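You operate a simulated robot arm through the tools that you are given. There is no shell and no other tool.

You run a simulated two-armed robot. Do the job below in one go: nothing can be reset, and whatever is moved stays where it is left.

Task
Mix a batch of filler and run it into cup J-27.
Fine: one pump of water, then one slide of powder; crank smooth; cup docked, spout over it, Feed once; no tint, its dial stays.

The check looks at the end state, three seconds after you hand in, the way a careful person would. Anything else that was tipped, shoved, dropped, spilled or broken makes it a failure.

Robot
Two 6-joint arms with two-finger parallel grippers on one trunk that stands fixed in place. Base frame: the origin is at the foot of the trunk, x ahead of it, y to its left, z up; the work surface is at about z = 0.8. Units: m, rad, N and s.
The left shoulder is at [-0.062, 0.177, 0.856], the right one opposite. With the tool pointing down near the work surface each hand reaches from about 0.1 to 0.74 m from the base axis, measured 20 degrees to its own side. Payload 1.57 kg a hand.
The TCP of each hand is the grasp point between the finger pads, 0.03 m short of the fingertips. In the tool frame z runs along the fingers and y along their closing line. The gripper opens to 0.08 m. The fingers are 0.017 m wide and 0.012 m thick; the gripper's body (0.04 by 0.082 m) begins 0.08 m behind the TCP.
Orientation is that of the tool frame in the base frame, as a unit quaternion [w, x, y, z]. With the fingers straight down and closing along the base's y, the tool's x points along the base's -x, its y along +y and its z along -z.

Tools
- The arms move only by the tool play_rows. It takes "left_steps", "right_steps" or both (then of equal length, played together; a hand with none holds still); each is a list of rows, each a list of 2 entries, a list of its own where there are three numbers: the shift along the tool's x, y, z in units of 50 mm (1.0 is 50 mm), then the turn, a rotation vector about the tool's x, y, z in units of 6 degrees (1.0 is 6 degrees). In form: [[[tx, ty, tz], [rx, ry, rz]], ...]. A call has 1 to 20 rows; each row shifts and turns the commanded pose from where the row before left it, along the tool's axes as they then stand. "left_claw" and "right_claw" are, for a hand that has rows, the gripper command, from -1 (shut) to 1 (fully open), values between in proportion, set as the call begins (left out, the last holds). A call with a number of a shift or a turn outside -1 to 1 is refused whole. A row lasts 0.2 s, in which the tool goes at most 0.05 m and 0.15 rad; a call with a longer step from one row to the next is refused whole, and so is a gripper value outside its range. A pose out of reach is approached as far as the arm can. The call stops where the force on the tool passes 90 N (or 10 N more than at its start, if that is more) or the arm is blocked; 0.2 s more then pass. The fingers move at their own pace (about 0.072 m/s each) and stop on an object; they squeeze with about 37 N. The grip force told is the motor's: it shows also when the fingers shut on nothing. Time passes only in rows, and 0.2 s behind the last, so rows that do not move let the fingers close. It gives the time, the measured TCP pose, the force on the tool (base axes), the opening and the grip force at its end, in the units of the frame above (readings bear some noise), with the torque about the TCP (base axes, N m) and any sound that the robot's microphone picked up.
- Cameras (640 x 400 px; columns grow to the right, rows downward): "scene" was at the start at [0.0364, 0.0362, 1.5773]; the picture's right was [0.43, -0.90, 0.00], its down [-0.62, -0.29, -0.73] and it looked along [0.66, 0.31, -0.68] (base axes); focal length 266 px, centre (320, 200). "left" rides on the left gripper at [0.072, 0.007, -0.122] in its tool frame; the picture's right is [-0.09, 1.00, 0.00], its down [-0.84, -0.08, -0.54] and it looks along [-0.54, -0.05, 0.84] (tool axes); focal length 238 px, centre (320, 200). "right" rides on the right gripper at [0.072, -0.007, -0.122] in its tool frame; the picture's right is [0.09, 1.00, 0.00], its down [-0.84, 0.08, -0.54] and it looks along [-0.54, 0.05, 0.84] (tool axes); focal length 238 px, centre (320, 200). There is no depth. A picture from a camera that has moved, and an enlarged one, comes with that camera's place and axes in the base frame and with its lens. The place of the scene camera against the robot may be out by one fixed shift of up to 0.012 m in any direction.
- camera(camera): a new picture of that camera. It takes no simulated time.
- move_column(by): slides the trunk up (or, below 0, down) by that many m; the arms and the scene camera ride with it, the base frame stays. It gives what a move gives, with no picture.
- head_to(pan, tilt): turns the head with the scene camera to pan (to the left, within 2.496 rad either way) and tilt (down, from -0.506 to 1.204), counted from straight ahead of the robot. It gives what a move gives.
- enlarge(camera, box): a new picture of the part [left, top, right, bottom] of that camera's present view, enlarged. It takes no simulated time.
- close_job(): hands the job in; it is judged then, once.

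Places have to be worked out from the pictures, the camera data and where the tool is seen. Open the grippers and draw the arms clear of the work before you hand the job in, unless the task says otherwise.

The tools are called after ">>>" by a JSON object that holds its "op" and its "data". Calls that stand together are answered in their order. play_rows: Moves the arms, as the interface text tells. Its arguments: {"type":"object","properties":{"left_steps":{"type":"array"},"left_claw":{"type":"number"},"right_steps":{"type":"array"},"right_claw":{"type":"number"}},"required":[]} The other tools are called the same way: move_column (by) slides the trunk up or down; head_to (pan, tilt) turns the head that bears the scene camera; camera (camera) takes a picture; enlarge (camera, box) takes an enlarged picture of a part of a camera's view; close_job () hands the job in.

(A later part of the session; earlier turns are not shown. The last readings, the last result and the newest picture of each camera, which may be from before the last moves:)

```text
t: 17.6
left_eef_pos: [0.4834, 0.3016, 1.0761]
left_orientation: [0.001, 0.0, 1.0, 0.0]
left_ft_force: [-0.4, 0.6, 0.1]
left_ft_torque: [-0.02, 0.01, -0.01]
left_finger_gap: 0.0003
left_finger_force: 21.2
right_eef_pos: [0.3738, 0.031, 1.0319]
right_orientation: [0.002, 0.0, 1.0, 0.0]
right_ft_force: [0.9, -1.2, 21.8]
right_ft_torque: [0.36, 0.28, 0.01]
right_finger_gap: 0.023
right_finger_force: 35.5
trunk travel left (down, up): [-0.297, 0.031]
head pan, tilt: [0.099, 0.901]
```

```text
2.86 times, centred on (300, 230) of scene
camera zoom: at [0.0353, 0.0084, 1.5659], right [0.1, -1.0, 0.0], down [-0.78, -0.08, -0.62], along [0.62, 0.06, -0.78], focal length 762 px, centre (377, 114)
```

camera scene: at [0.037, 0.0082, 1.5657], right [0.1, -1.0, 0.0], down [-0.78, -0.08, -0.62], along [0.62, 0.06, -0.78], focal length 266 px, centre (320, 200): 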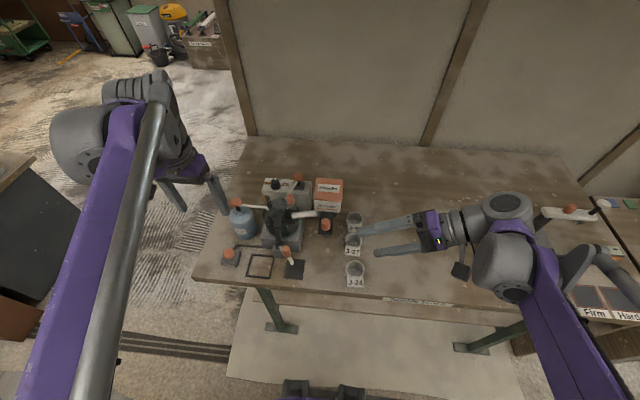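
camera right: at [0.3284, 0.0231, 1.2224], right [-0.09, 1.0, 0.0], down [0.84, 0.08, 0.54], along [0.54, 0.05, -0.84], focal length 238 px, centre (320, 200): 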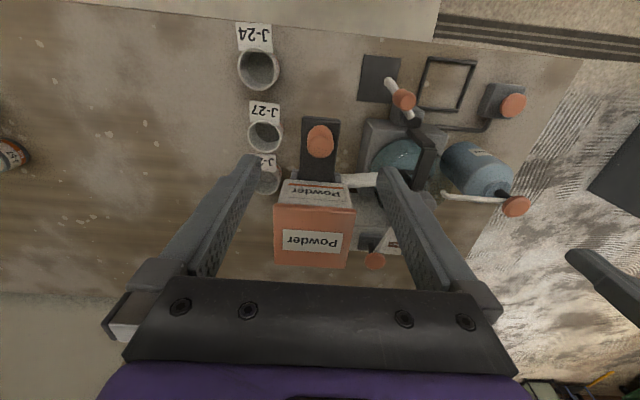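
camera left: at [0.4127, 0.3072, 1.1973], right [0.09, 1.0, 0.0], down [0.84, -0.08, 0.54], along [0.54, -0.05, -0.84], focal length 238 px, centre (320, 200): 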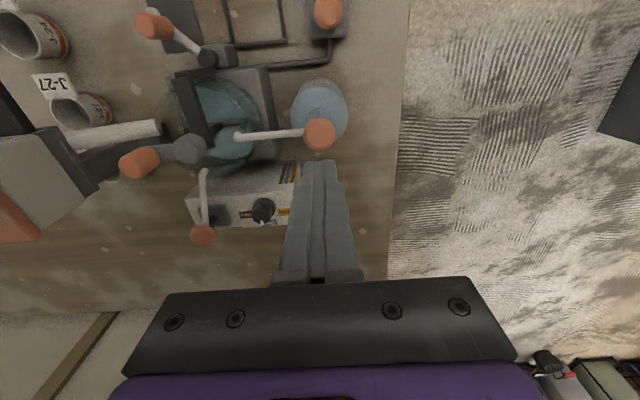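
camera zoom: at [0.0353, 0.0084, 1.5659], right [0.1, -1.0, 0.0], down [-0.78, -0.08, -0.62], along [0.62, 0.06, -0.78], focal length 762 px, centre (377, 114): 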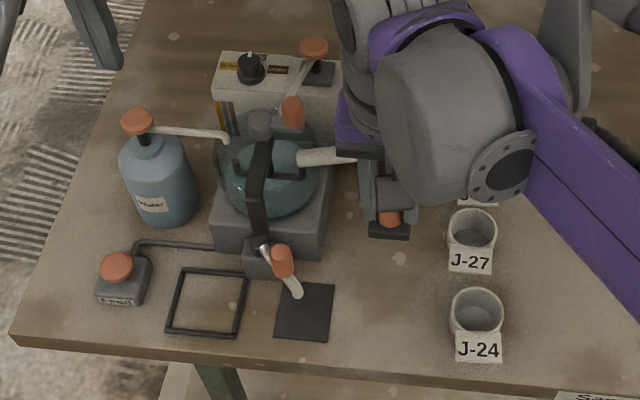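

Slide is out ~27 mm, with an upward reaction of 22 N (rail rises slightly); I relieve z by 2 mm and keep pulling.

>>> {"op": "play_rows", "data": {"right_steps": [[[0, 0, -0.04], [0, 0, 0]], [[0.1, 0, 0], [0, 0, 0]], [[0.1, 0, 0], [0, 0, 0]], [[0, 0, 0], [0, 0, 0]]]}}

>>> {"op": "enlarge", "data": {"camera": "right", "box": [220, 80, 420, 220]}}

```text
t: 18.6
left_eef_pos: [0.4851, 0.3024, 1.0747]
left_orientation: [-0.002, 0.0, 1.0, 0.0]
left_ft_force: [-0.7, 0.0, -0.9]
left_ft_torque: [-0.04, 0.02, -0.01]
left_finger_gap: 0.0
left_finger_force: 21.7
right_eef_pos: [0.3669, 0.0295, 1.0309]
right_orientation: [-0.001, 0.001, 1.0, 0.0]
right_ft_force: [-0.1, 5.9, -21.1]
right_ft_torque: [-0.38, -0.29, -0.05]
right_finger_gap: 0.0229
right_finger_force: 35.5
trunk travel left (down, up): [-0.297, 0.031]
head pan, tilt: [0.099, 0.901]
```

```text
2.86 times, centred on (320, 150) of right
camera zoom: at [0.292, 0.0235, 1.1534], right [-0.09, 1.0, 0.0], down [0.84, 0.08, 0.54], along [0.54, 0.05, -0.84], focal length 681 px, centre (320, 343)
```

zoom: 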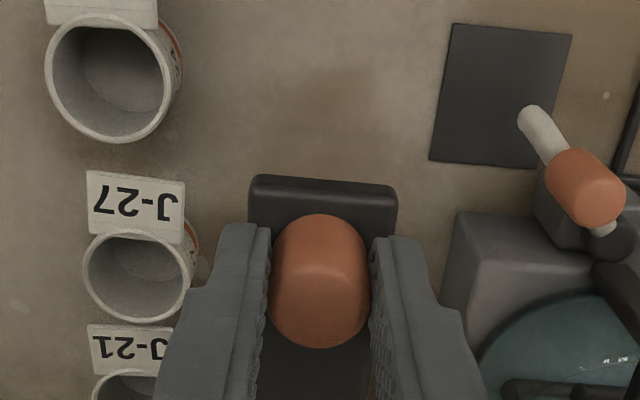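

>>> {"op": "play_rows", "data": {"right_steps": [[[0, 0, 0.02], [0, 0, 0]], [[0.1, 0, 0], [0, 0, 0]], [[0.1, 0, 0], [0, 0, 0]], [[0, 0, 0], [0, 0, 0]]]}}

>>> {"op": "enlarge", "data": {"camera": "scene", "box": [210, 160, 390, 300]}}

>>> {"op": "enlarge", "data": {"camera": "left", "box": [0, 0, 300, 240]}}

```text
t: 19.6
left_eef_pos: [0.4872, 0.3025, 1.0731]
left_orientation: [-0.002, 0.0, 1.0, 0.0]
left_ft_force: [0.0, -0.1, -0.1]
left_ft_torque: [0.05, 0.02, -0.04]
left_finger_gap: 0.0001
left_finger_force: 21.3
right_eef_pos: [0.3598, 0.0301, 1.0321]
right_orientation: [0.001, 0.0, 1.0, 0.0]
right_ft_force: [25.6, 3.1, -4.3]
right_ft_torque: [0.42, -1.08, -0.02]
right_finger_gap: 0.0228
right_finger_force: 35.8
trunk travel left (down, up): [-0.297, 0.031]
head pan, tilt: [0.099, 0.901]
```

```text
2.86 times, centred on (300, 230) of scene
camera zoom: at [0.0412, 0.009, 1.5658], right [0.1, -1.0, 0.0], down [-0.78, -0.08, -0.62], along [0.62, 0.06, -0.79], focal length 762 px, centre (377, 114)
```

zoom: 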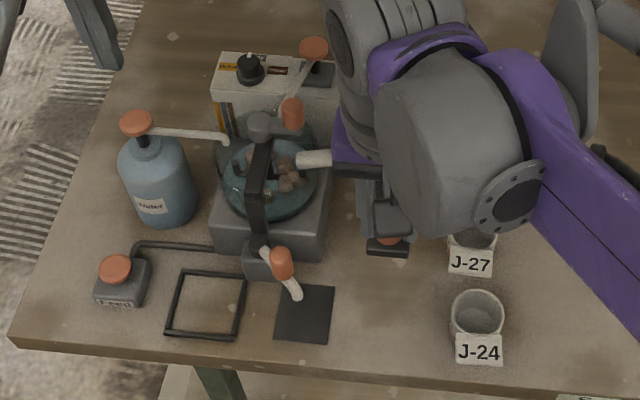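

```text
1.67 times, centred on (150, 120) of left
camera zoom: at [0.417, 0.3081, 1.1959], right [0.09, 1.0, 0.0], down [0.84, -0.08, 0.54], along [0.54, -0.05, -0.84], focal length 397 px, centre (603, 333)
```

zoom: 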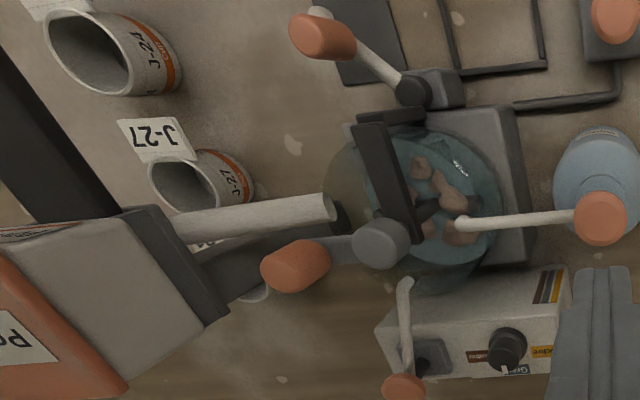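

Powder lumps dropped into the bowl and the slide hit its outer stop (25 N). I push the slide back home.

>>> {"op": "play_rows", "data": {"right_steps": [[[-0.1, 0, 0], [0, 0, 0]], [[-0.1, 0, 0], [0, 0, 0]], [[-0.1, 0, 0], [0, 0, 0]], [[-0.1, 0, 0], [0, 0, 0]], [[-0.1, 0, 0], [0, 0, 0]], [[-0.1, 0, 0], [0, 0, 0]], [[-0.1, 0, 0], [0, 0, 0]], [[-0.1, 0, 0], [0, 0, 0]], [[-0.08, 0, 0], [0, 0, 0]], [[0, 0, 0], [0, 0, 0]]]}}

>>> {"op": "enlarge", "data": {"camera": "scene", "box": [210, 160, 390, 300]}}

```text
t: 21.8
left_eef_pos: [0.4843, 0.3016, 1.0736]
left_orientation: [0.0, 0.0, 1.0, 0.001]
left_ft_force: [-0.3, -0.4, -0.3]
left_ft_torque: [-0.01, 0.02, -0.01]
left_finger_gap: 0.0
left_finger_force: 21.5
right_eef_pos: [0.3996, 0.0309, 1.0313]
right_orientation: [0.001, 0.0, 1.0, 0.0]
right_ft_force: [1.5, 2.3, -10.9]
right_ft_torque: [-0.46, -0.01, -0.05]
right_finger_gap: 0.0229
right_finger_force: 35.7
trunk travel left (down, up): [-0.297, 0.031]
head pan, tilt: [0.099, 0.901]
```

```text
2.86 times, centred on (300, 230) of scene
camera zoom: at [0.0374, 0.0084, 1.5656], right [0.1, -1.0, 0.0], down [-0.78, -0.08, -0.62], along [0.62, 0.06, -0.78], focal length 762 px, centre (377, 114)
```

zoom: 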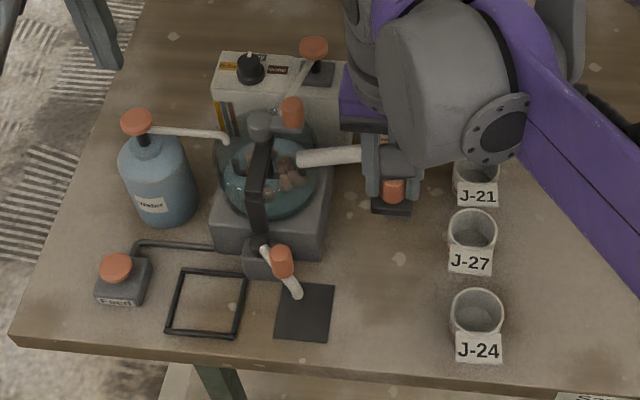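

Slide knob is back at about 0.400; I nudge 2 mm more to be sure it is seated, then open and lift.

>>> {"op": "play_rows", "data": {"right_steps": [[[-0.04, 0, 0.01], [0, 0, 0]], [[0, 0, 0], [0, 0, 0]]]}}

>>> {"op": "play_rows", "data": {"right_steps": [[[0.03, 0, 0], [0, 0, 0]], [[0, 0, 0], [0, 0, 0]], [[0, 0, 0], [0, 0, 0]], [[0, 0, 0], [0, 0, 0]], [[0, 0, -0.5], [0, 0, 0]], [[0, 0, -0.8], [0, 0, 0]], [[0, 0, -0.5], [0, 0, 0]]], "right_claw": 1}}

>>> {"op": "camera", "data": {"camera": "right"}}

>>> {"op": "enlarge", "data": {"camera": "left", "box": [0, 0, 300, 240]}}

```text
t: 22.4
left_eef_pos: [0.4841, 0.3016, 1.0757]
left_orientation: [0.0, 0.0, 1.0, 0.0]
left_ft_force: [0.4, -0.2, 0.1]
left_ft_torque: [0.01, -0.03, 0.0]
left_finger_gap: 0.0
left_finger_force: 21.0
right_eef_pos: [0.4006, 0.0298, 1.0322]
right_orientation: [0.001, 0.0, 1.0, 0.0]
right_ft_force: [-0.7, 1.6, -0.4]
right_ft_torque: [-0.49, 0.26, -0.04]
right_finger_gap: 0.0231
right_finger_force: 35.3
trunk travel left (down, up): [-0.297, 0.031]
head pan, tilt: [0.099, 0.901]
```

```text
t: 24.0
left_eef_pos: [0.4827, 0.3004, 1.0757]
left_orientation: [0.0, 0.0, 1.0, 0.0]
left_ft_force: [-0.2, 0.1, -0.9]
left_ft_torque: [0.03, 0.0, 0.01]
left_finger_gap: 0.0
left_finger_force: 21.0
right_eef_pos: [0.3997, 0.0291, 1.1221]
right_orientation: [0.0, 0.0, 1.0, 0.0]
right_ft_force: [-0.2, 0.2, 0.2]
right_ft_torque: [0.04, 0.04, 0.0]
right_finger_gap: 0.0798
right_finger_force: 0.1
trunk travel left (down, up): [-0.297, 0.031]
head pan, tilt: [0.099, 0.901]
```

```text
taken
camera right: at [0.3263, 0.0237, 1.2442], right [-0.09, 1.0, 0.0], down [0.84, 0.08, 0.54], along [0.54, 0.05, -0.84], focal length 238 px, centre (320, 200)
```

right: 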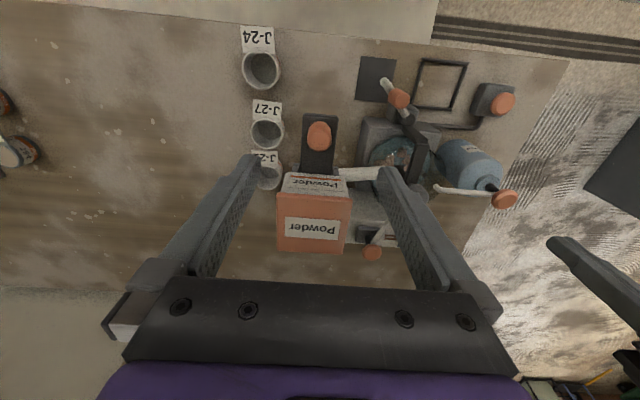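

```text
1.67 times, centred on (150, 120) of left
camera zoom: at [0.4135, 0.3078, 1.1969], right [0.09, 1.0, 0.0], down [0.84, -0.08, 0.54], along [0.54, -0.05, -0.84], focal length 397 px, centre (603, 333)
```

zoom: 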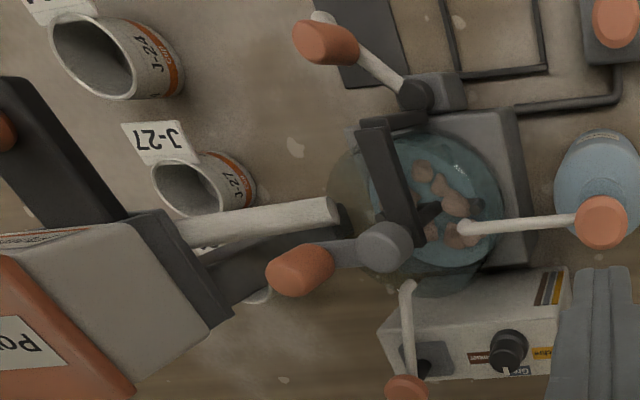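

Powder is in (lumps in the water), slide home. Next the crank; I enlarge to pin down the crank knob and hub.

>>> {"op": "enlarge", "data": {"camera": "left", "box": [90, 100, 250, 250]}}

>>> {"op": "enlarge", "data": {"camera": "scene", "box": [240, 160, 340, 250]}}

```text
2.67 times, centred on (170, 175) of left
camera zoom: at [0.4135, 0.3078, 1.1969], right [0.09, 1.0, 0.0], down [0.84, -0.08, 0.54], along [0.54, -0.05, -0.84], focal length 636 px, centre (720, 267)
```

zoom: 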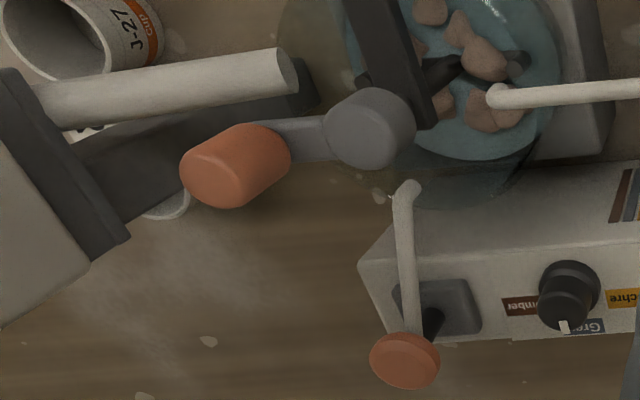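

```text
4.44 times, centred on (290, 205) of scene
camera zoom: at [0.0367, 0.0085, 1.5657], right [0.1, -1.0, 0.0], down [-0.78, -0.08, -0.62], along [0.62, 0.06, -0.78], focal length 1185 px, centre (453, 178)
```

zoom: 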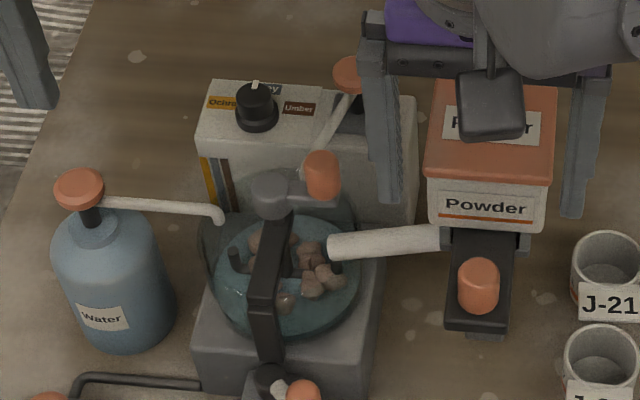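

Crank hub ≈ (0.480,0.173,0.983 top), knob ≈ (0.483,0.137), z 0.98–1.01. I withdraw the right hand to the right and bring the left hand, half open, above the crank knob.

>>> {"op": "play_rows", "data": {"right_steps": [[[0.2, -0.75, -0.15], [0, 0, 0]], [[0.2, -0.75, -0.15], [0, 0, 0]], [[0.2, -0.75, -0.15], [0, 0, 0]], [[0.2, -0.75, -0.15], [0, 0, 0]]]}}

>>> {"op": "play_rows", "data": {"left_steps": [[[0, -0.55, 0], [0, 0, 0]], [[0, -0.55, 0], [0, 0, 0]], [[0, -0.55, 0], [0, 0, 0]], [[0, -0.55, 0], [0, 0, 0]], [[0, -0.55, 0], [0, 0, 0]], [[0, -0.55, 0], [0, 0, 0]], [[0, 0, 0], [0, 0, 0]]], "left_claw": 0.15}}

>>> {"op": "camera", "data": {"camera": "left"}}

>>> {"op": "enlarge", "data": {"camera": "left", "box": [240, 100, 400, 220]}}

>>> {"op": "enlarge", "data": {"camera": "scene", "box": [240, 160, 340, 250]}}

```text
t: 25.0
left_eef_pos: [0.4837, 0.3013, 1.0756]
left_orientation: [0.0, -0.001, 1.0, 0.0]
left_ft_force: [0.2, -0.5, -0.5]
left_ft_torque: [0.02, 0.0, -0.01]
left_finger_gap: 0.0
left_finger_force: 20.8
right_eef_pos: [0.3591, -0.1228, 1.1507]
right_orientation: [0.0, 0.0, 1.0, 0.001]
right_ft_force: [-0.8, 0.1, -0.2]
right_ft_torque: [0.01, -0.03, 0.0]
right_finger_gap: 0.0799
right_finger_force: 0.1
trunk travel left (down, up): [-0.297, 0.031]
head pan, tilt: [0.099, 0.901]
```

```text
t: 26.6
left_eef_pos: [0.4818, 0.135, 1.0759]
left_orientation: [0.0, 0.0, 1.0, 0.001]
left_ft_force: [-0.4, 0.4, 0.1]
left_ft_torque: [-0.01, 0.05, 0.01]
left_finger_gap: 0.046
left_finger_force: 0.1
right_eef_pos: [0.36, -0.1214, 1.1508]
right_orientation: [0.001, 0.0, 1.0, 0.0]
right_ft_force: [-0.2, 0.1, -0.8]
right_ft_torque: [-0.02, 0.01, -0.02]
right_finger_gap: 0.0801
right_finger_force: 0.1
trunk travel left (down, up): [-0.297, 0.031]
head pan, tilt: [0.099, 0.901]
```

```text
taken
camera left: at [0.4119, 0.1417, 1.1981], right [0.09, 1.0, 0.0], down [0.84, -0.08, 0.54], along [0.54, -0.05, -0.84], focal length 238 px, centre (320, 200)
```

left: 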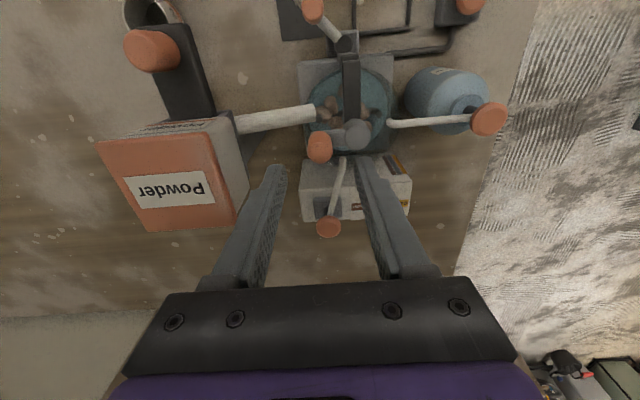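

```text
3.33 times, centred on (320, 160) of left
camera zoom: at [0.4119, 0.1417, 1.1981], right [0.09, 1.0, 0.0], down [0.84, -0.08, 0.54], along [0.54, -0.05, -0.84], focal length 794 px, centre (320, 333)
```

zoom: 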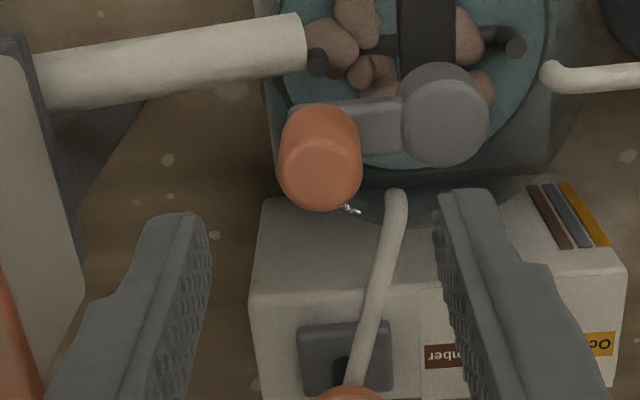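

```text
4.44 times, centred on (290, 205) of scene
camera zoom: at [0.0367, 0.009, 1.5657], right [0.1, -1.0, 0.0], down [-0.78, -0.08, -0.62], along [0.62, 0.06, -0.78], focal length 1185 px, centre (453, 178)
```

zoom: 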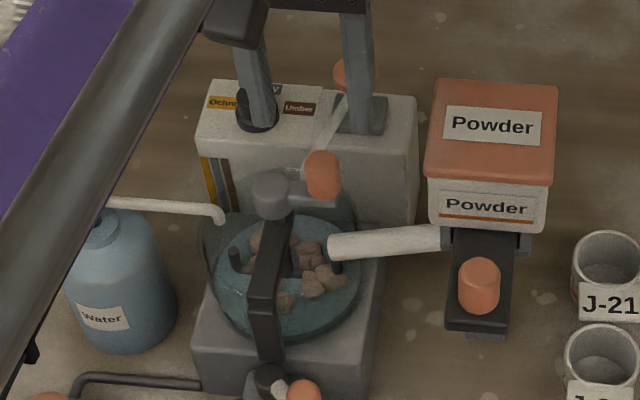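

Hub ≈ (0.483,0.170), knob ≈ (0.4865,0.135), radius ≈ 35 mm. I align 3 mm in x, descend so the tips reach z≈0.991 (above hub), and close.

>>> {"op": "play_rows", "data": {"left_steps": [[[-0.05, 0, 0.4], [0, 0, 0]], [[0, 0, 0.4], [0, 0, 0]], [[0, 0, 0.3], [0, 0, 0]], [[0, 0, 0], [0, 0, 0]]]}}

>>> {"op": "enlarge", "data": {"camera": "left", "box": [240, 100, 400, 220]}}

>>> {"op": "enlarge", "data": {"camera": "scene", "box": [240, 160, 340, 250]}}

```text
t: 27.6
left_eef_pos: [0.4843, 0.1352, 1.0235]
left_orientation: [0.001, 0.0, 1.0, 0.0]
left_ft_force: [0.7, -0.1, -0.1]
left_ft_torque: [0.02, 0.04, -0.01]
left_finger_gap: 0.0458
left_finger_force: 0.2
right_eef_pos: [0.3585, -0.1223, 1.1521]
right_orientation: [0.0, -0.001, 1.0, 0.0]
right_ft_force: [0.5, -0.3, -0.5]
right_ft_torque: [0.0, 0.04, 0.01]
right_finger_gap: 0.08
right_finger_force: 0.0
trunk travel left (down, up): [-0.297, 0.031]
head pan, tilt: [0.099, 0.901]
```

```text
3.33 times, centred on (320, 160) of left
camera zoom: at [0.4149, 0.1412, 1.1439], right [0.09, 1.0, 0.0], down [0.84, -0.08, 0.54], along [0.54, -0.05, -0.84], focal length 794 px, centre (320, 333)
```

zoom: 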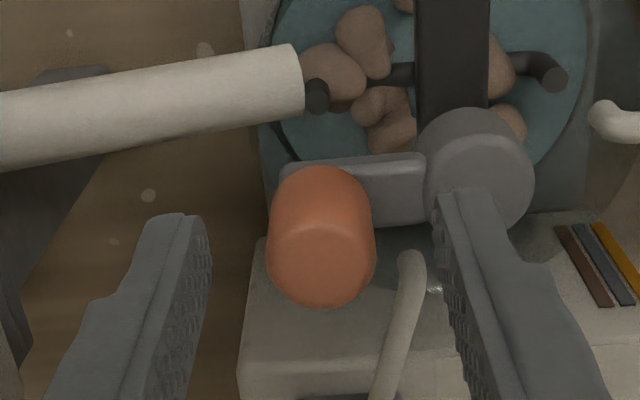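

```text
4.44 times, centred on (290, 205) of scene
camera zoom: at [0.0365, 0.0085, 1.5657], right [0.1, -1.0, 0.0], down [-0.78, -0.08, -0.62], along [0.62, 0.06, -0.78], focal length 1185 px, centre (453, 178)
```

zoom: 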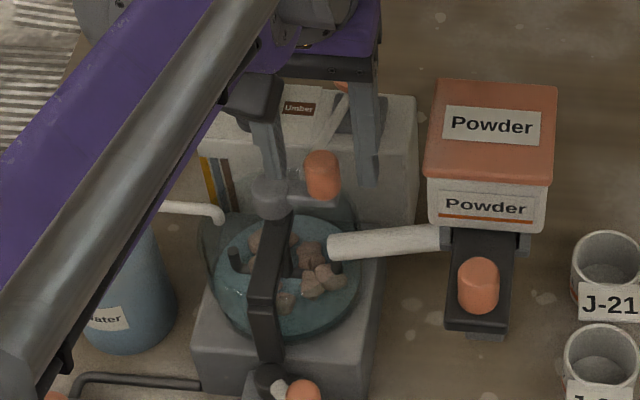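

Well centred. Closing on the crank knob.

>>> {"op": "play_rows", "data": {"left_steps": [[[0.02, 0, 0], [0, 0, 0]], [[0, 0, 0], [0, 0, 0]], [[0, 0, 0], [0, 0, 0]]], "left_claw": -1}}

>>> {"op": "enlarge", "data": {"camera": "left", "box": [240, 100, 400, 220]}}

```text
t: 28.4
left_eef_pos: [0.4834, 0.1349, 1.0215]
left_orientation: [0.0, 0.0, 1.0, 0.0]
left_ft_force: [-1.6, 1.3, -0.2]
left_ft_torque: [-0.23, -0.03, 0.01]
left_finger_gap: 0.0211
left_finger_force: 34.4
right_eef_pos: [0.3594, -0.1223, 1.1511]
right_orientation: [-0.001, 0.0, 1.0, 0.0]
right_ft_force: [0.8, 0.2, 0.1]
right_ft_torque: [-0.02, -0.02, -0.03]
right_finger_gap: 0.0797
right_finger_force: 0.0
trunk travel left (down, up): [-0.297, 0.031]
head pan, tilt: [0.099, 0.901]
```

```text
3.33 times, centred on (320, 160) of left
camera zoom: at [0.414, 0.1413, 1.144], right [0.09, 1.0, 0.0], down [0.84, -0.08, 0.54], along [0.54, -0.05, -0.84], focal length 794 px, centre (320, 333)
```

zoom: 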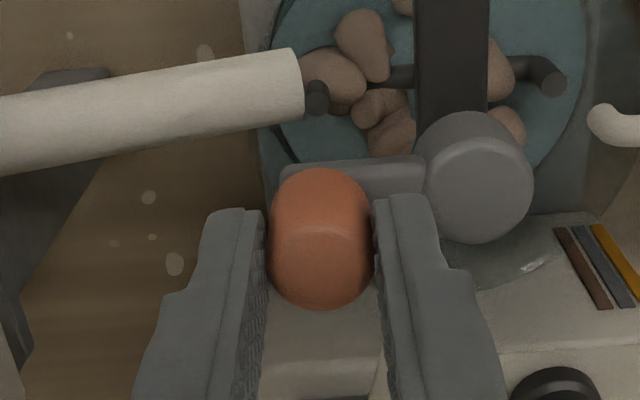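

Crank knob gripped (21 mm). I begin with an 80° test arc about the hub (r≈34.5 mm), checking forces.

>>> {"op": "play_rows", "data": {"left_steps": [[[-0.2314, 0.062, 0], [0, 0, 0]], [[-0.1963, 0.1374, 0], [0, 0, 0]], [[-0.1374, 0.1963, 0], [0, 0, 0]], [[-0.062, 0.2314, 0], [0, 0, 0]]]}}

>>> {"op": "enlarge", "data": {"camera": "left", "box": [240, 80, 400, 220]}}

>>> {"op": "enlarge", "data": {"camera": "scene", "box": [240, 160, 340, 250]}}

```text
t: 29.4
left_eef_pos: [0.5181, 0.1679, 1.0212]
left_orientation: [0.001, -0.001, 1.0, 0.001]
left_ft_force: [22.9, -1.4, 22.9]
left_ft_torque: [-0.42, -0.61, 0.02]
left_finger_gap: 0.0216
left_finger_force: 34.6
right_eef_pos: [0.361, -0.1227, 1.1511]
right_orientation: [0.0, 0.0, 1.0, -0.001]
right_ft_force: [-0.3, 0.2, -0.8]
right_ft_torque: [0.0, -0.02, -0.02]
right_finger_gap: 0.08
right_finger_force: 0.1
trunk travel left (down, up): [-0.297, 0.031]
head pan, tilt: [0.099, 0.901]
```

```text
2.86 times, centred on (320, 150) of left
camera zoom: at [0.448, 0.1742, 1.1426], right [0.09, 1.0, 0.0], down [0.84, -0.08, 0.54], along [0.54, -0.05, -0.84], focal length 681 px, centre (320, 343)
```

zoom: 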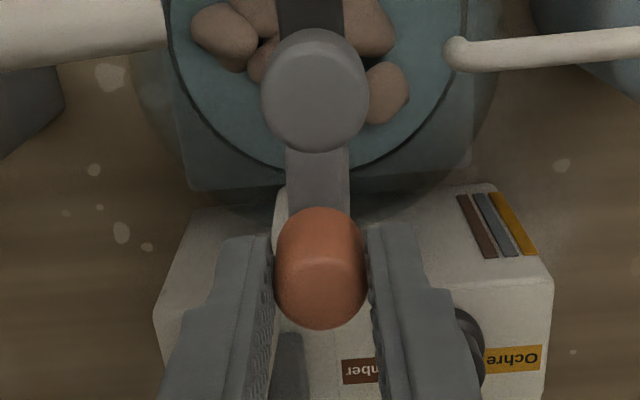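

```text
4.44 times, centred on (290, 205) of scene
camera zoom: at [0.0381, 0.0085, 1.5658], right [0.1, -1.0, 0.0], down [-0.78, -0.08, -0.62], along [0.62, 0.06, -0.78], focal length 1185 px, centre (453, 178)
```

zoom: 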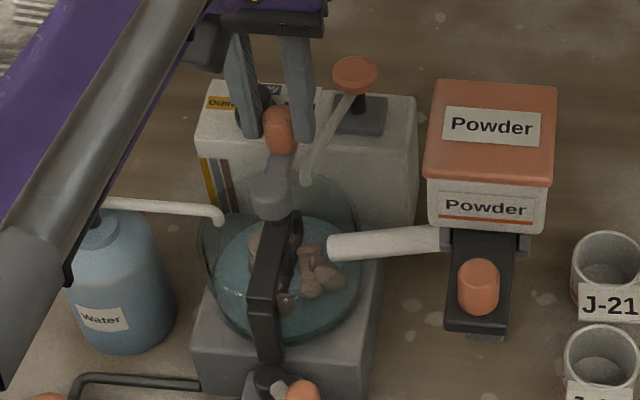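

The crank turns; radial force of +23 N in x says the hub is ~2.5 mm further ahead than assumed. I shift the circle accordingly and continue to the far side.

>>> {"op": "play_rows", "data": {"left_steps": [[[-0.04, 0.2387, -0.01], [0, 0, 0]], [[0.09, 0.2172, 0], [0, 0, 0]], [[0.1695, 0.1695, 0], [0, 0, 0]], [[0.2172, 0.1012, 0], [0, 0, 0]], [[0.2387, 0.0209, 0], [0, 0, 0]]]}}

>>> {"op": "enlarge", "data": {"camera": "left", "box": [240, 80, 400, 220]}}

```text
t: 30.6
left_eef_pos: [0.4815, 0.2057, 1.0206]
left_orientation: [-0.001, 0.0, 1.0, 0.0]
left_ft_force: [0.2, 2.6, -4.5]
left_ft_torque: [0.44, 0.36, 0.01]
left_finger_gap: 0.0211
left_finger_force: 34.3
right_eef_pos: [0.3603, -0.1218, 1.1515]
right_orientation: [0.0, 0.0, 1.0, 0.0]
right_ft_force: [0.4, -0.1, 0.2]
right_ft_torque: [0.01, -0.01, 0.0]
right_finger_gap: 0.0803
right_finger_force: 0.1
trunk travel left (down, up): [-0.297, 0.031]
head pan, tilt: [0.099, 0.901]
```

```text
2.86 times, centred on (320, 150) of left
camera zoom: at [0.4112, 0.2113, 1.1427], right [0.09, 1.0, 0.0], down [0.84, -0.08, 0.54], along [0.54, -0.05, -0.84], focal length 681 px, centre (320, 343)
```

zoom: 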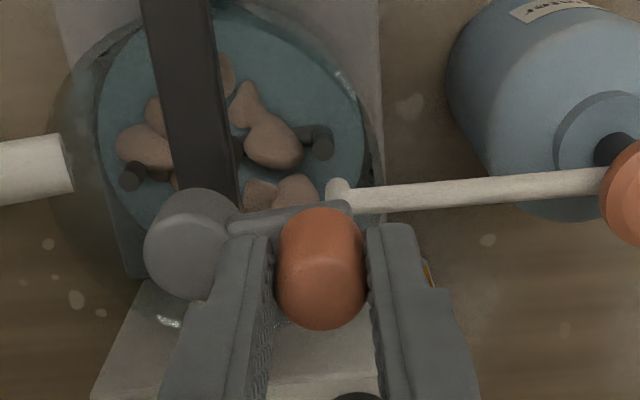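

Forces are near zero now. I complete the turn.

>>> {"op": "play_rows", "data": {"left_steps": [[[0.2314, -0.062, 0], [0, 0, 0]], [[0.1963, -0.1374, 0], [0, 0, 0]], [[0.1374, -0.1963, 0], [0, 0, 0]], [[0.062, -0.2314, 0], [0, 0, 0]], [[-0.0209, -0.2387, 0], [0, 0, 0]], [[-0.1012, -0.2172, 0], [0, 0, 0]], [[-0.1695, -0.1695, 0], [0, 0, 0]], [[-0.2172, -0.1012, 0], [0, 0, 0]], [[-0.2387, -0.0209, 0], [0, 0, 0]]]}}

>>> {"op": "enlarge", "data": {"camera": "left", "box": [240, 60, 440, 220]}}

>>> {"op": "enlarge", "data": {"camera": "scene", "box": [240, 160, 340, 250]}}

```text
t: 32.6
left_eef_pos: [0.4906, 0.1349, 1.0207]
left_orientation: [0.001, 0.0, 1.0, 0.0]
left_ft_force: [2.1, -5.6, -22.6]
left_ft_torque: [-0.47, -0.67, 0.0]
left_finger_gap: 0.0212
left_finger_force: 34.4
right_eef_pos: [0.3621, -0.1224, 1.1498]
right_orientation: [0.0, 0.0, 1.0, 0.0]
right_ft_force: [0.4, 0.0, 0.5]
right_ft_torque: [0.0, -0.01, 0.03]
right_finger_gap: 0.0799
right_finger_force: 0.1
trunk travel left (down, up): [-0.297, 0.031]
head pan, tilt: [0.099, 0.901]
```

```text
2.50 times, centred on (340, 140) of left
camera zoom: at [0.4202, 0.142, 1.1437], right [0.09, 1.0, 0.0], down [0.84, -0.08, 0.54], along [0.54, -0.05, -0.84], focal length 596 px, centre (270, 350)
```

zoom: 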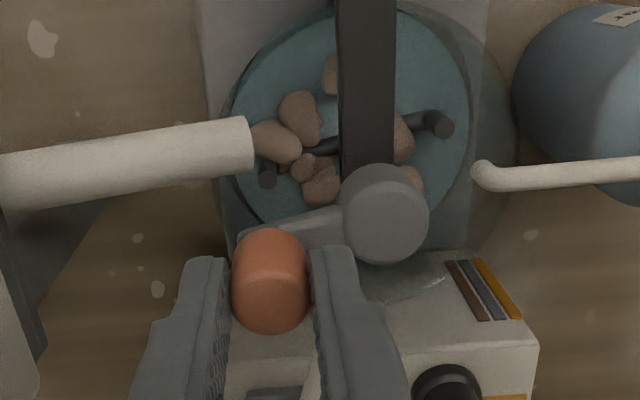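

```text
4.44 times, centred on (290, 205) of scene
camera zoom: at [0.0391, 0.0085, 1.5657], right [0.1, -1.0, 0.0], down [-0.78, -0.08, -0.62], along [0.62, 0.06, -0.78], focal length 1185 px, centre (453, 178)
```

zoom: 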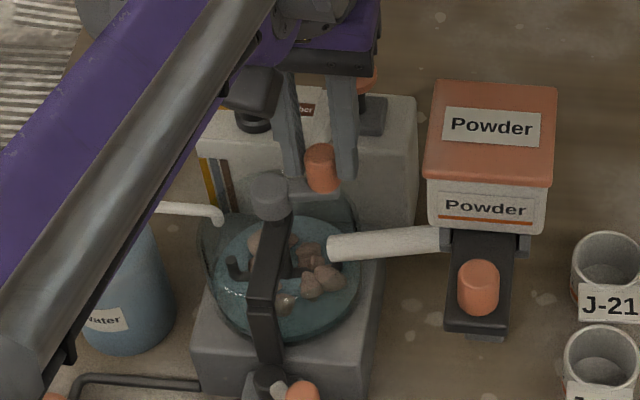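

One turn done; lumps remain, as expected. I run further full turns.

>>> {"op": "play_rows", "data": {"left_steps": [[[-0.2314, 0.062, 0], [0, 0, 0]], [[-0.1963, 0.1374, 0], [0, 0, 0]], [[-0.1374, 0.1963, 0], [0, 0, 0]], [[-0.062, 0.2314, 0], [0, 0, 0]], [[0.0209, 0.2387, 0], [0, 0, 0]], [[0.1012, 0.2172, 0], [0, 0, 0]], [[0.1695, 0.1695, 0], [0, 0, 0]], [[0.2172, 0.1012, 0], [0, 0, 0]], [[0.2387, 0.0209, 0], [0, 0, 0]], [[0.2314, -0.062, 0], [0, 0, 0]], [[0.1963, -0.1374, 0], [0, 0, 0]], [[0.1374, -0.1963, 0], [0, 0, 0]], [[0.062, -0.2314, 0], [0, 0, 0]], [[-0.0209, -0.2387, 0], [0, 0, 0]], [[-0.1012, -0.2172, 0], [0, 0, 0]], [[-0.1695, -0.1695, 0], [0, 0, 0]], [[-0.2172, -0.1012, 0], [0, 0, 0]], [[-0.2387, -0.0209, 0], [0, 0, 0]]]}}

>>> {"op": "enlarge", "data": {"camera": "left", "box": [240, 60, 440, 220]}}

```text
t: 36.4
left_eef_pos: [0.4899, 0.1351, 1.0223]
left_orientation: [0.001, 0.0, 1.0, 0.001]
left_ft_force: [1.4, -5.9, -12.2]
left_ft_torque: [-0.52, 0.14, -0.02]
left_finger_gap: 0.0213
left_finger_force: 34.2
right_eef_pos: [0.3612, -0.1227, 1.1516]
right_orientation: [0.0, 0.0, 1.0, 0.0]
right_ft_force: [0.2, -0.7, -0.3]
right_ft_torque: [0.0, -0.01, 0.0]
right_finger_gap: 0.08
right_finger_force: 0.0
trunk travel left (down, up): [-0.297, 0.031]
head pan, tilt: [0.099, 0.901]
```

```text
2.50 times, centred on (340, 140) of left
camera zoom: at [0.4198, 0.1419, 1.1438], right [0.09, 1.0, 0.0], down [0.84, -0.08, 0.54], along [0.54, -0.05, -0.84], focal length 596 px, centre (270, 350)
```

zoom: 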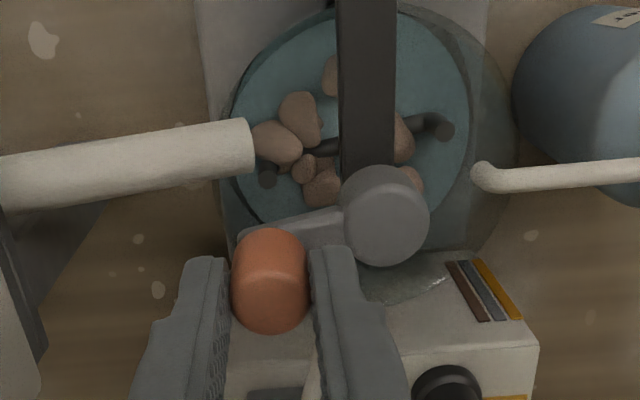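

No visible change yet; I keep turning.

>>> {"op": "play_rows", "data": {"left_steps": [[[-0.2314, 0.062, 0], [0, 0, 0]], [[-0.1963, 0.1374, 0], [0, 0, 0]], [[-0.1374, 0.1963, 0], [0, 0, 0]], [[-0.062, 0.2314, 0], [0, 0, 0]], [[0.0209, 0.2387, 0], [0, 0, 0]], [[0.1012, 0.2172, 0], [0, 0, 0]], [[0.1695, 0.1695, 0], [0, 0, 0]], [[0.2172, 0.1012, 0], [0, 0, 0]], [[0.2387, 0.0209, 0], [0, 0, 0]], [[0.2314, -0.062, 0], [0, 0, 0]], [[0.1963, -0.1374, 0], [0, 0, 0]], [[0.1374, -0.1963, 0], [0, 0, 0]], [[0.062, -0.2314, 0], [0, 0, 0]], [[-0.0209, -0.2387, 0], [0, 0, 0]], [[-0.1012, -0.2172, 0], [0, 0, 0]], [[-0.1695, -0.1695, 0], [0, 0, 0]], [[-0.2172, -0.1012, 0], [0, 0, 0]], [[-0.2387, -0.0209, 0], [0, 0, 0]]]}}

>>> {"op": "enlarge", "data": {"camera": "left", "box": [240, 60, 440, 220]}}

```text
t: 40.2
left_eef_pos: [0.4891, 0.1349, 1.0227]
left_orientation: [0.001, -0.001, 1.0, 0.0]
left_ft_force: [1.4, -7.0, 5.5]
left_ft_torque: [-0.46, 0.01, 0.0]
left_finger_gap: 0.021
left_finger_force: 34.4
right_eef_pos: [0.3594, -0.123, 1.151]
right_orientation: [0.0, 0.0, 1.0, 0.001]
right_ft_force: [-0.4, -0.3, -0.6]
right_ft_torque: [0.0, -0.03, -0.01]
right_finger_gap: 0.0801
right_finger_force: 0.1
trunk travel left (down, up): [-0.297, 0.031]
head pan, tilt: [0.099, 0.901]
```

```text
2.50 times, centred on (340, 140) of left
camera zoom: at [0.4184, 0.1417, 1.1437], right [0.09, 1.0, 0.0], down [0.84, -0.08, 0.54], along [0.54, -0.05, -0.84], focal length 596 px, centre (270, 350)
```

zoom: 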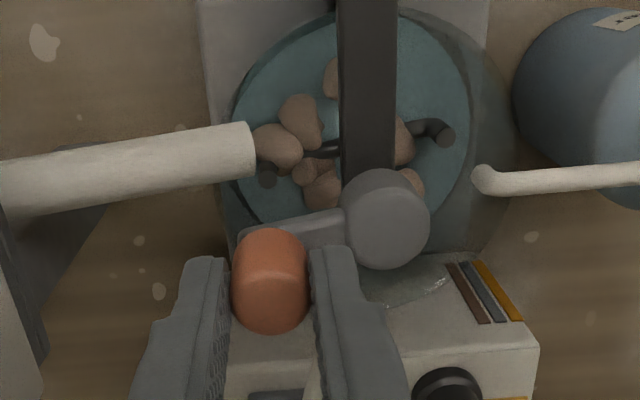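

Still lumpy; a slightly faster full turn now (30° steps).

>>> {"op": "play_rows", "data": {"left_steps": [[[-0.3357, 0.1222, 0], [0, 0, 0]], [[-0.2296, 0.2736, 0], [0, 0, 0]], [[-0.062, 0.3518, 0], [0, 0, 0]], [[0.1222, 0.3357, 0], [0, 0, 0]], [[0.2736, 0.2296, 0], [0, 0, 0]], [[0.3518, 0.062, 0], [0, 0, 0]], [[0.3357, -0.1222, 0], [0, 0, 0]], [[0.2296, -0.2736, 0], [0, 0, 0]], [[0.062, -0.3518, 0], [0, 0, 0]], [[-0.1222, -0.3357, 0], [0, 0, 0]], [[-0.2736, -0.2296, 0], [0, 0, 0]], [[-0.3518, -0.062, 0], [0, 0, 0]]]}}

>>> {"op": "enlarge", "data": {"camera": "left", "box": [240, 60, 440, 220]}}

```text
t: 42.8
left_eef_pos: [0.4884, 0.1357, 1.0207]
left_orientation: [0.0, -0.001, 1.0, 0.0]
left_ft_force: [0.5, -3.6, -0.7]
left_ft_torque: [0.1, 0.19, 0.02]
left_finger_gap: 0.0208
left_finger_force: 34.5
right_eef_pos: [0.3603, -0.1223, 1.1504]
right_orientation: [0.0, 0.001, 1.0, 0.0]
right_ft_force: [-0.3, -0.1, -0.2]
right_ft_torque: [0.0, -0.02, 0.01]
right_finger_gap: 0.0801
right_finger_force: 0.1
trunk travel left (down, up): [-0.297, 0.031]
head pan, tilt: [0.099, 0.901]
```

```text
2.50 times, centred on (340, 140) of left
camera zoom: at [0.4181, 0.1416, 1.1436], right [0.09, 1.0, 0.0], down [0.84, -0.08, 0.54], along [0.54, -0.05, -0.84], focal length 596 px, centre (270, 350)
```

zoom: 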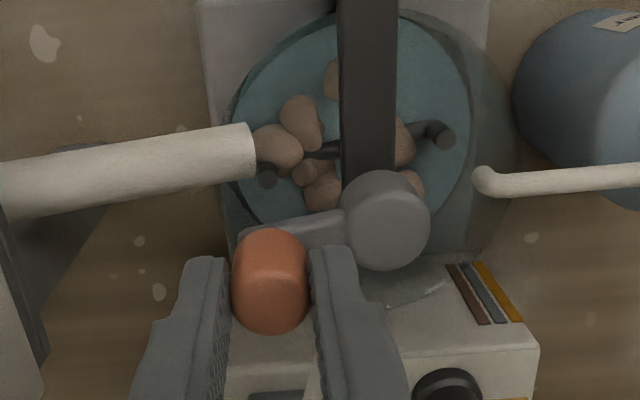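

>>> {"op": "play_rows", "data": {"left_steps": [[[-0.3357, 0.1222, 0], [0, 0, 0]], [[-0.2296, 0.2736, 0], [0, 0, 0]], [[-0.062, 0.3518, 0], [0, 0, 0]], [[0.1222, 0.3357, 0], [0, 0, 0]], [[0.2736, 0.2296, 0], [0, 0, 0]], [[0.3518, 0.062, 0], [0, 0, 0]], [[0.3357, -0.1222, 0], [0, 0, 0]], [[0.2296, -0.2736, 0], [0, 0, 0]], [[0.062, -0.3518, 0], [0, 0, 0]], [[-0.1222, -0.3357, 0], [0, 0, 0]], [[-0.2736, -0.2296, 0], [0, 0, 0]], [[-0.3518, -0.062, 0], [0, 0, 0]]]}}

>>> {"op": "enlarge", "data": {"camera": "left", "box": [240, 60, 440, 220]}}

```text
t: 45.4
left_eef_pos: [0.4902, 0.1348, 1.0234]
left_orientation: [0.001, 0.0, 1.0, 0.0]
left_ft_force: [1.5, -5.8, -7.8]
left_ft_torque: [-0.12, -0.05, -0.03]
left_finger_gap: 0.0208
left_finger_force: 34.4
right_eef_pos: [0.3604, -0.1224, 1.1513]
right_orientation: [-0.001, 0.0, 1.0, 0.0]
right_ft_force: [0.2, -0.3, 0.5]
right_ft_torque: [-0.02, 0.02, 0.04]
right_finger_gap: 0.0801
right_finger_force: 0.0
trunk travel left (down, up): [-0.297, 0.031]
head pan, tilt: [0.099, 0.901]
```

```text
2.50 times, centred on (340, 140) of left
camera zoom: at [0.4193, 0.1416, 1.1451], right [0.09, 1.0, 0.0], down [0.84, -0.08, 0.54], along [0.54, -0.05, -0.84], focal length 596 px, centre (270, 350)
```

zoom: 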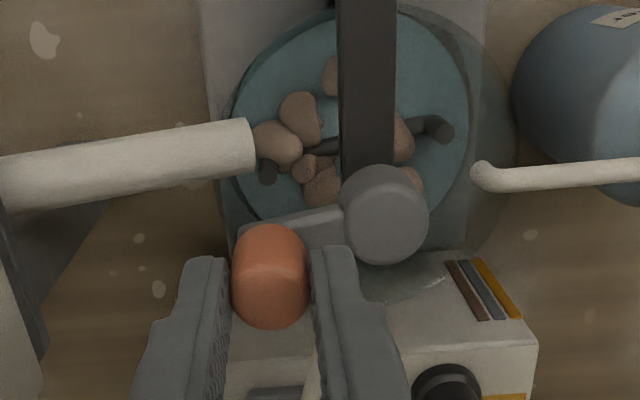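

>>> {"op": "play_rows", "data": {"left_steps": [[[-0.3357, 0.1222, 0], [0, 0, 0]], [[-0.2296, 0.2736, 0], [0, 0, 0]], [[-0.062, 0.3518, 0], [0, 0, 0]], [[0.1222, 0.3357, 0], [0, 0, 0]], [[0.2736, 0.2296, 0], [0, 0, 0]], [[0.3518, 0.062, 0], [0, 0, 0]], [[0.3357, -0.1222, 0], [0, 0, 0]], [[0.2296, -0.2736, 0], [0, 0, 0]], [[0.062, -0.3518, 0], [0, 0, 0]], [[-0.1222, -0.3357, 0], [0, 0, 0]], [[-0.2736, -0.2296, 0], [0, 0, 0]], [[-0.3518, -0.062, 0], [0, 0, 0]]]}}

>>> {"op": "enlarge", "data": {"camera": "left", "box": [240, 60, 440, 220]}}

>>> {"op": "enlarge", "data": {"camera": "scene", "box": [250, 190, 330, 250]}}

```text
t: 48.0
left_eef_pos: [0.4876, 0.1354, 1.0238]
left_orientation: [0.001, -0.001, 1.0, 0.0]
left_ft_force: [1.4, -1.5, 12.6]
left_ft_torque: [0.01, 0.35, -0.01]
left_finger_gap: 0.021
left_finger_force: 34.8
right_eef_pos: [0.3601, -0.123, 1.1504]
right_orientation: [0.0, 0.0, 1.0, 0.0]
right_ft_force: [0.0, 0.6, 0.6]
right_ft_torque: [-0.02, -0.01, 0.02]
right_finger_gap: 0.0798
right_finger_force: 0.1
trunk travel left (down, up): [-0.297, 0.031]
head pan, tilt: [0.099, 0.901]
```

```text
2.50 times, centred on (340, 140) of left
camera zoom: at [0.4172, 0.1414, 1.1448], right [0.09, 1.0, 0.0], down [0.84, -0.08, 0.54], along [0.54, -0.05, -0.84], focal length 596 px, centre (270, 350)
```

zoom: 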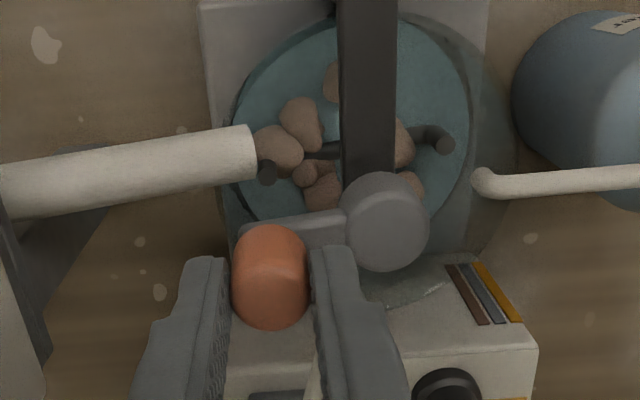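

```text
6.67 times, centred on (290, 220) of scene
camera zoom: at [0.0361, 0.0082, 1.5658], right [0.1, -1.0, 0.0], down [-0.78, -0.08, -0.62], along [0.62, 0.06, -0.78], focal length 1777 px, centre (520, 67)
```

zoom: 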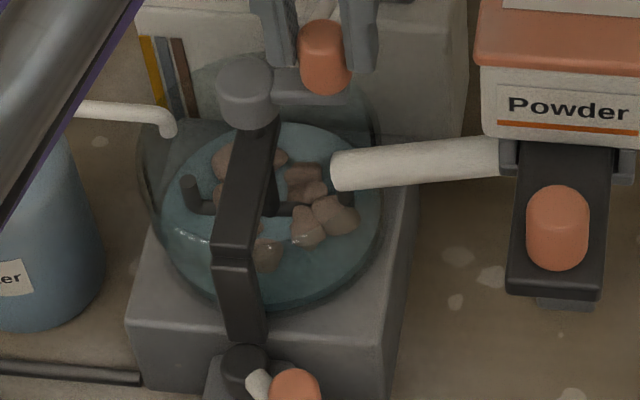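

Six turns this way have changed nothing, so I try the other direction.

>>> {"op": "play_rows", "data": {"left_steps": [[[0.3518, 0.062, 0], [0, 0, 0]], [[0.2736, 0.2296, 0], [0, 0, 0]], [[0.1222, 0.3357, 0], [0, 0, 0]], [[-0.062, 0.3518, 0], [0, 0, 0]], [[-0.2296, 0.2736, 0], [0, 0, 0]], [[-0.3357, 0.1222, 0], [0, 0, 0]], [[-0.3518, -0.062, 0], [0, 0, 0]], [[-0.2736, -0.2296, 0], [0, 0, 0]], [[-0.1222, -0.3357, 0], [0, 0, 0]], [[0.062, -0.3518, 0], [0, 0, 0]], [[0.2296, -0.2736, 0], [0, 0, 0]], [[0.3357, -0.1222, 0], [0, 0, 0]]]}}

>>> {"op": "enlarge", "data": {"camera": "left", "box": [240, 60, 440, 220]}}

>>> {"op": "enlarge", "data": {"camera": "scene", "box": [250, 190, 330, 250]}}

```text
t: 50.6
left_eef_pos: [0.4865, 0.1353, 1.0243]
left_orientation: [0.0, 0.0, 1.0, 0.0]
left_ft_force: [0.2, -10.1, 26.5]
left_ft_torque: [-0.19, -0.6, -0.04]
left_finger_gap: 0.021
left_finger_force: 34.6
right_eef_pos: [0.3571, -0.1233, 1.1517]
right_orientation: [0.0, 0.0, 1.0, 0.001]
right_ft_force: [-0.5, -0.4, 0.5]
right_ft_torque: [0.02, 0.0, -0.02]
right_finger_gap: 0.0801
right_finger_force: 0.0
trunk travel left (down, up): [-0.297, 0.031]
head pan, tilt: [0.099, 0.901]
```

```text
2.50 times, centred on (340, 140) of left
camera zoom: at [0.4162, 0.1416, 1.1445], right [0.09, 1.0, 0.0], down [0.84, -0.08, 0.54], along [0.54, -0.05, -0.84], focal length 596 px, centre (270, 350)
```

zoom: 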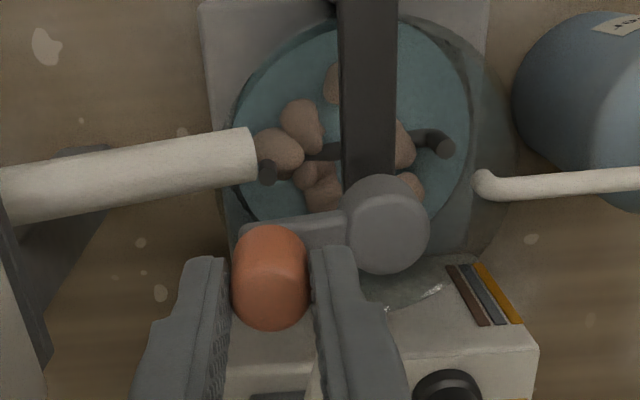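

```text
6.67 times, centred on (290, 220) of scene
camera zoom: at [0.0336, 0.0064, 1.5658], right [0.1, -1.0, 0.0], down [-0.78, -0.08, -0.62], along [0.62, 0.06, -0.78], focal length 1777 px, centre (520, 67)
```

zoom: 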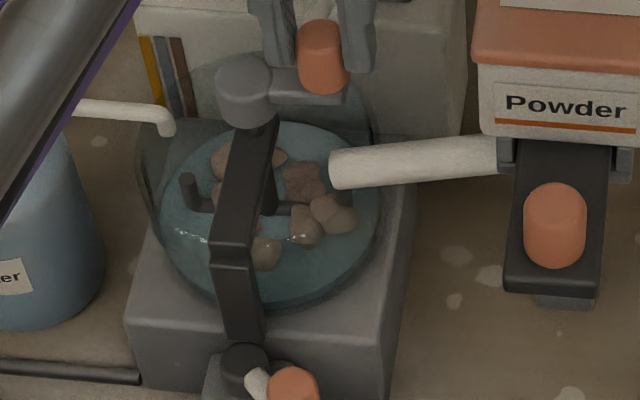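

No change after one turn; I do two faster turns in this direction (36° steps).

>>> {"op": "play_rows", "data": {"left_steps": [[[0.4155, 0.0959, 0], [0, 0, 0]], [[0.2798, 0.3218, 0], [0, 0, 0]], [[0.0372, 0.4248, 0], [0, 0, 0]], [[-0.2196, 0.3655, 0], [0, 0, 0]], [[-0.3925, 0.1666, 0], [0, 0, 0]], [[-0.4155, -0.0959, 0], [0, 0, 0]], [[-0.2798, -0.3218, 0], [0, 0, 0]], [[-0.0372, -0.4248, 0], [0, 0, 0]], [[0.2196, -0.3655, 0], [0, 0, 0]], [[0.3925, -0.1666, 0], [0, 0, 0]], [[0.4155, 0.0959, 0], [0, 0, 0]], [[0.2798, 0.3218, 0], [0, 0, 0]], [[0.0372, 0.4248, 0], [0, 0, 0]], [[-0.2196, 0.3655, 0], [0, 0, 0]], [[-0.3925, 0.1666, 0], [0, 0, 0]], [[-0.4155, -0.0959, 0], [0, 0, 0]], [[-0.2798, -0.3218, 0], [0, 0, 0]], [[-0.0372, -0.4248, 0], [0, 0, 0]], [[0.2196, -0.3655, 0], [0, 0, 0]], [[0.3925, -0.1666, 0], [0, 0, 0]]]}}

>>> {"op": "enlarge", "data": {"camera": "left", "box": [240, 60, 440, 220]}}

>>> {"op": "enlarge", "data": {"camera": "scene", "box": [250, 190, 330, 250]}}

```text
t: 54.8
left_eef_pos: [0.4868, 0.1365, 1.0232]
left_orientation: [0.0, 0.0, 1.0, -0.001]
left_ft_force: [-0.5, -5.4, 10.5]
left_ft_torque: [-0.03, -0.03, -0.03]
left_finger_gap: 0.021
left_finger_force: 34.5
right_eef_pos: [0.3574, -0.1222, 1.1517]
right_orientation: [0.001, 0.001, 1.0, 0.0]
right_ft_force: [-0.1, -0.2, -0.5]
right_ft_torque: [0.01, -0.02, -0.02]
right_finger_gap: 0.0801
right_finger_force: 0.0
trunk travel left (down, up): [-0.297, 0.031]
head pan, tilt: [0.099, 0.901]
```

```text
2.50 times, centred on (340, 140) of left
camera zoom: at [0.417, 0.1416, 1.144], right [0.09, 1.0, 0.0], down [0.84, -0.08, 0.54], along [0.54, -0.05, -0.84], focal length 596 px, centre (270, 350)
```

zoom: 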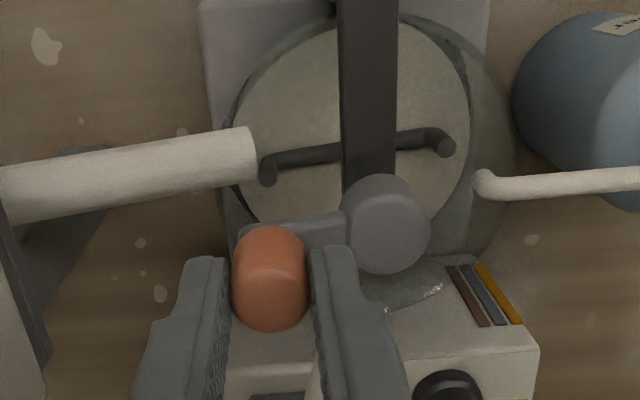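

```text
6.67 times, centred on (290, 220) of scene
camera zoom: at [0.0349, 0.0076, 1.5656], right [0.1, -1.0, 0.0], down [-0.78, -0.08, -0.62], along [0.62, 0.06, -0.78], focal length 1777 px, centre (520, 67)
```

zoom: 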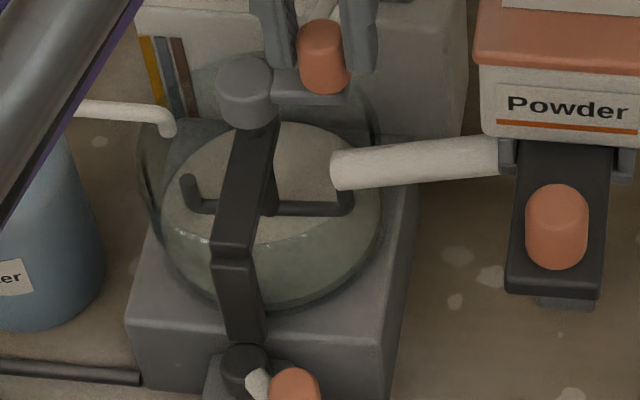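

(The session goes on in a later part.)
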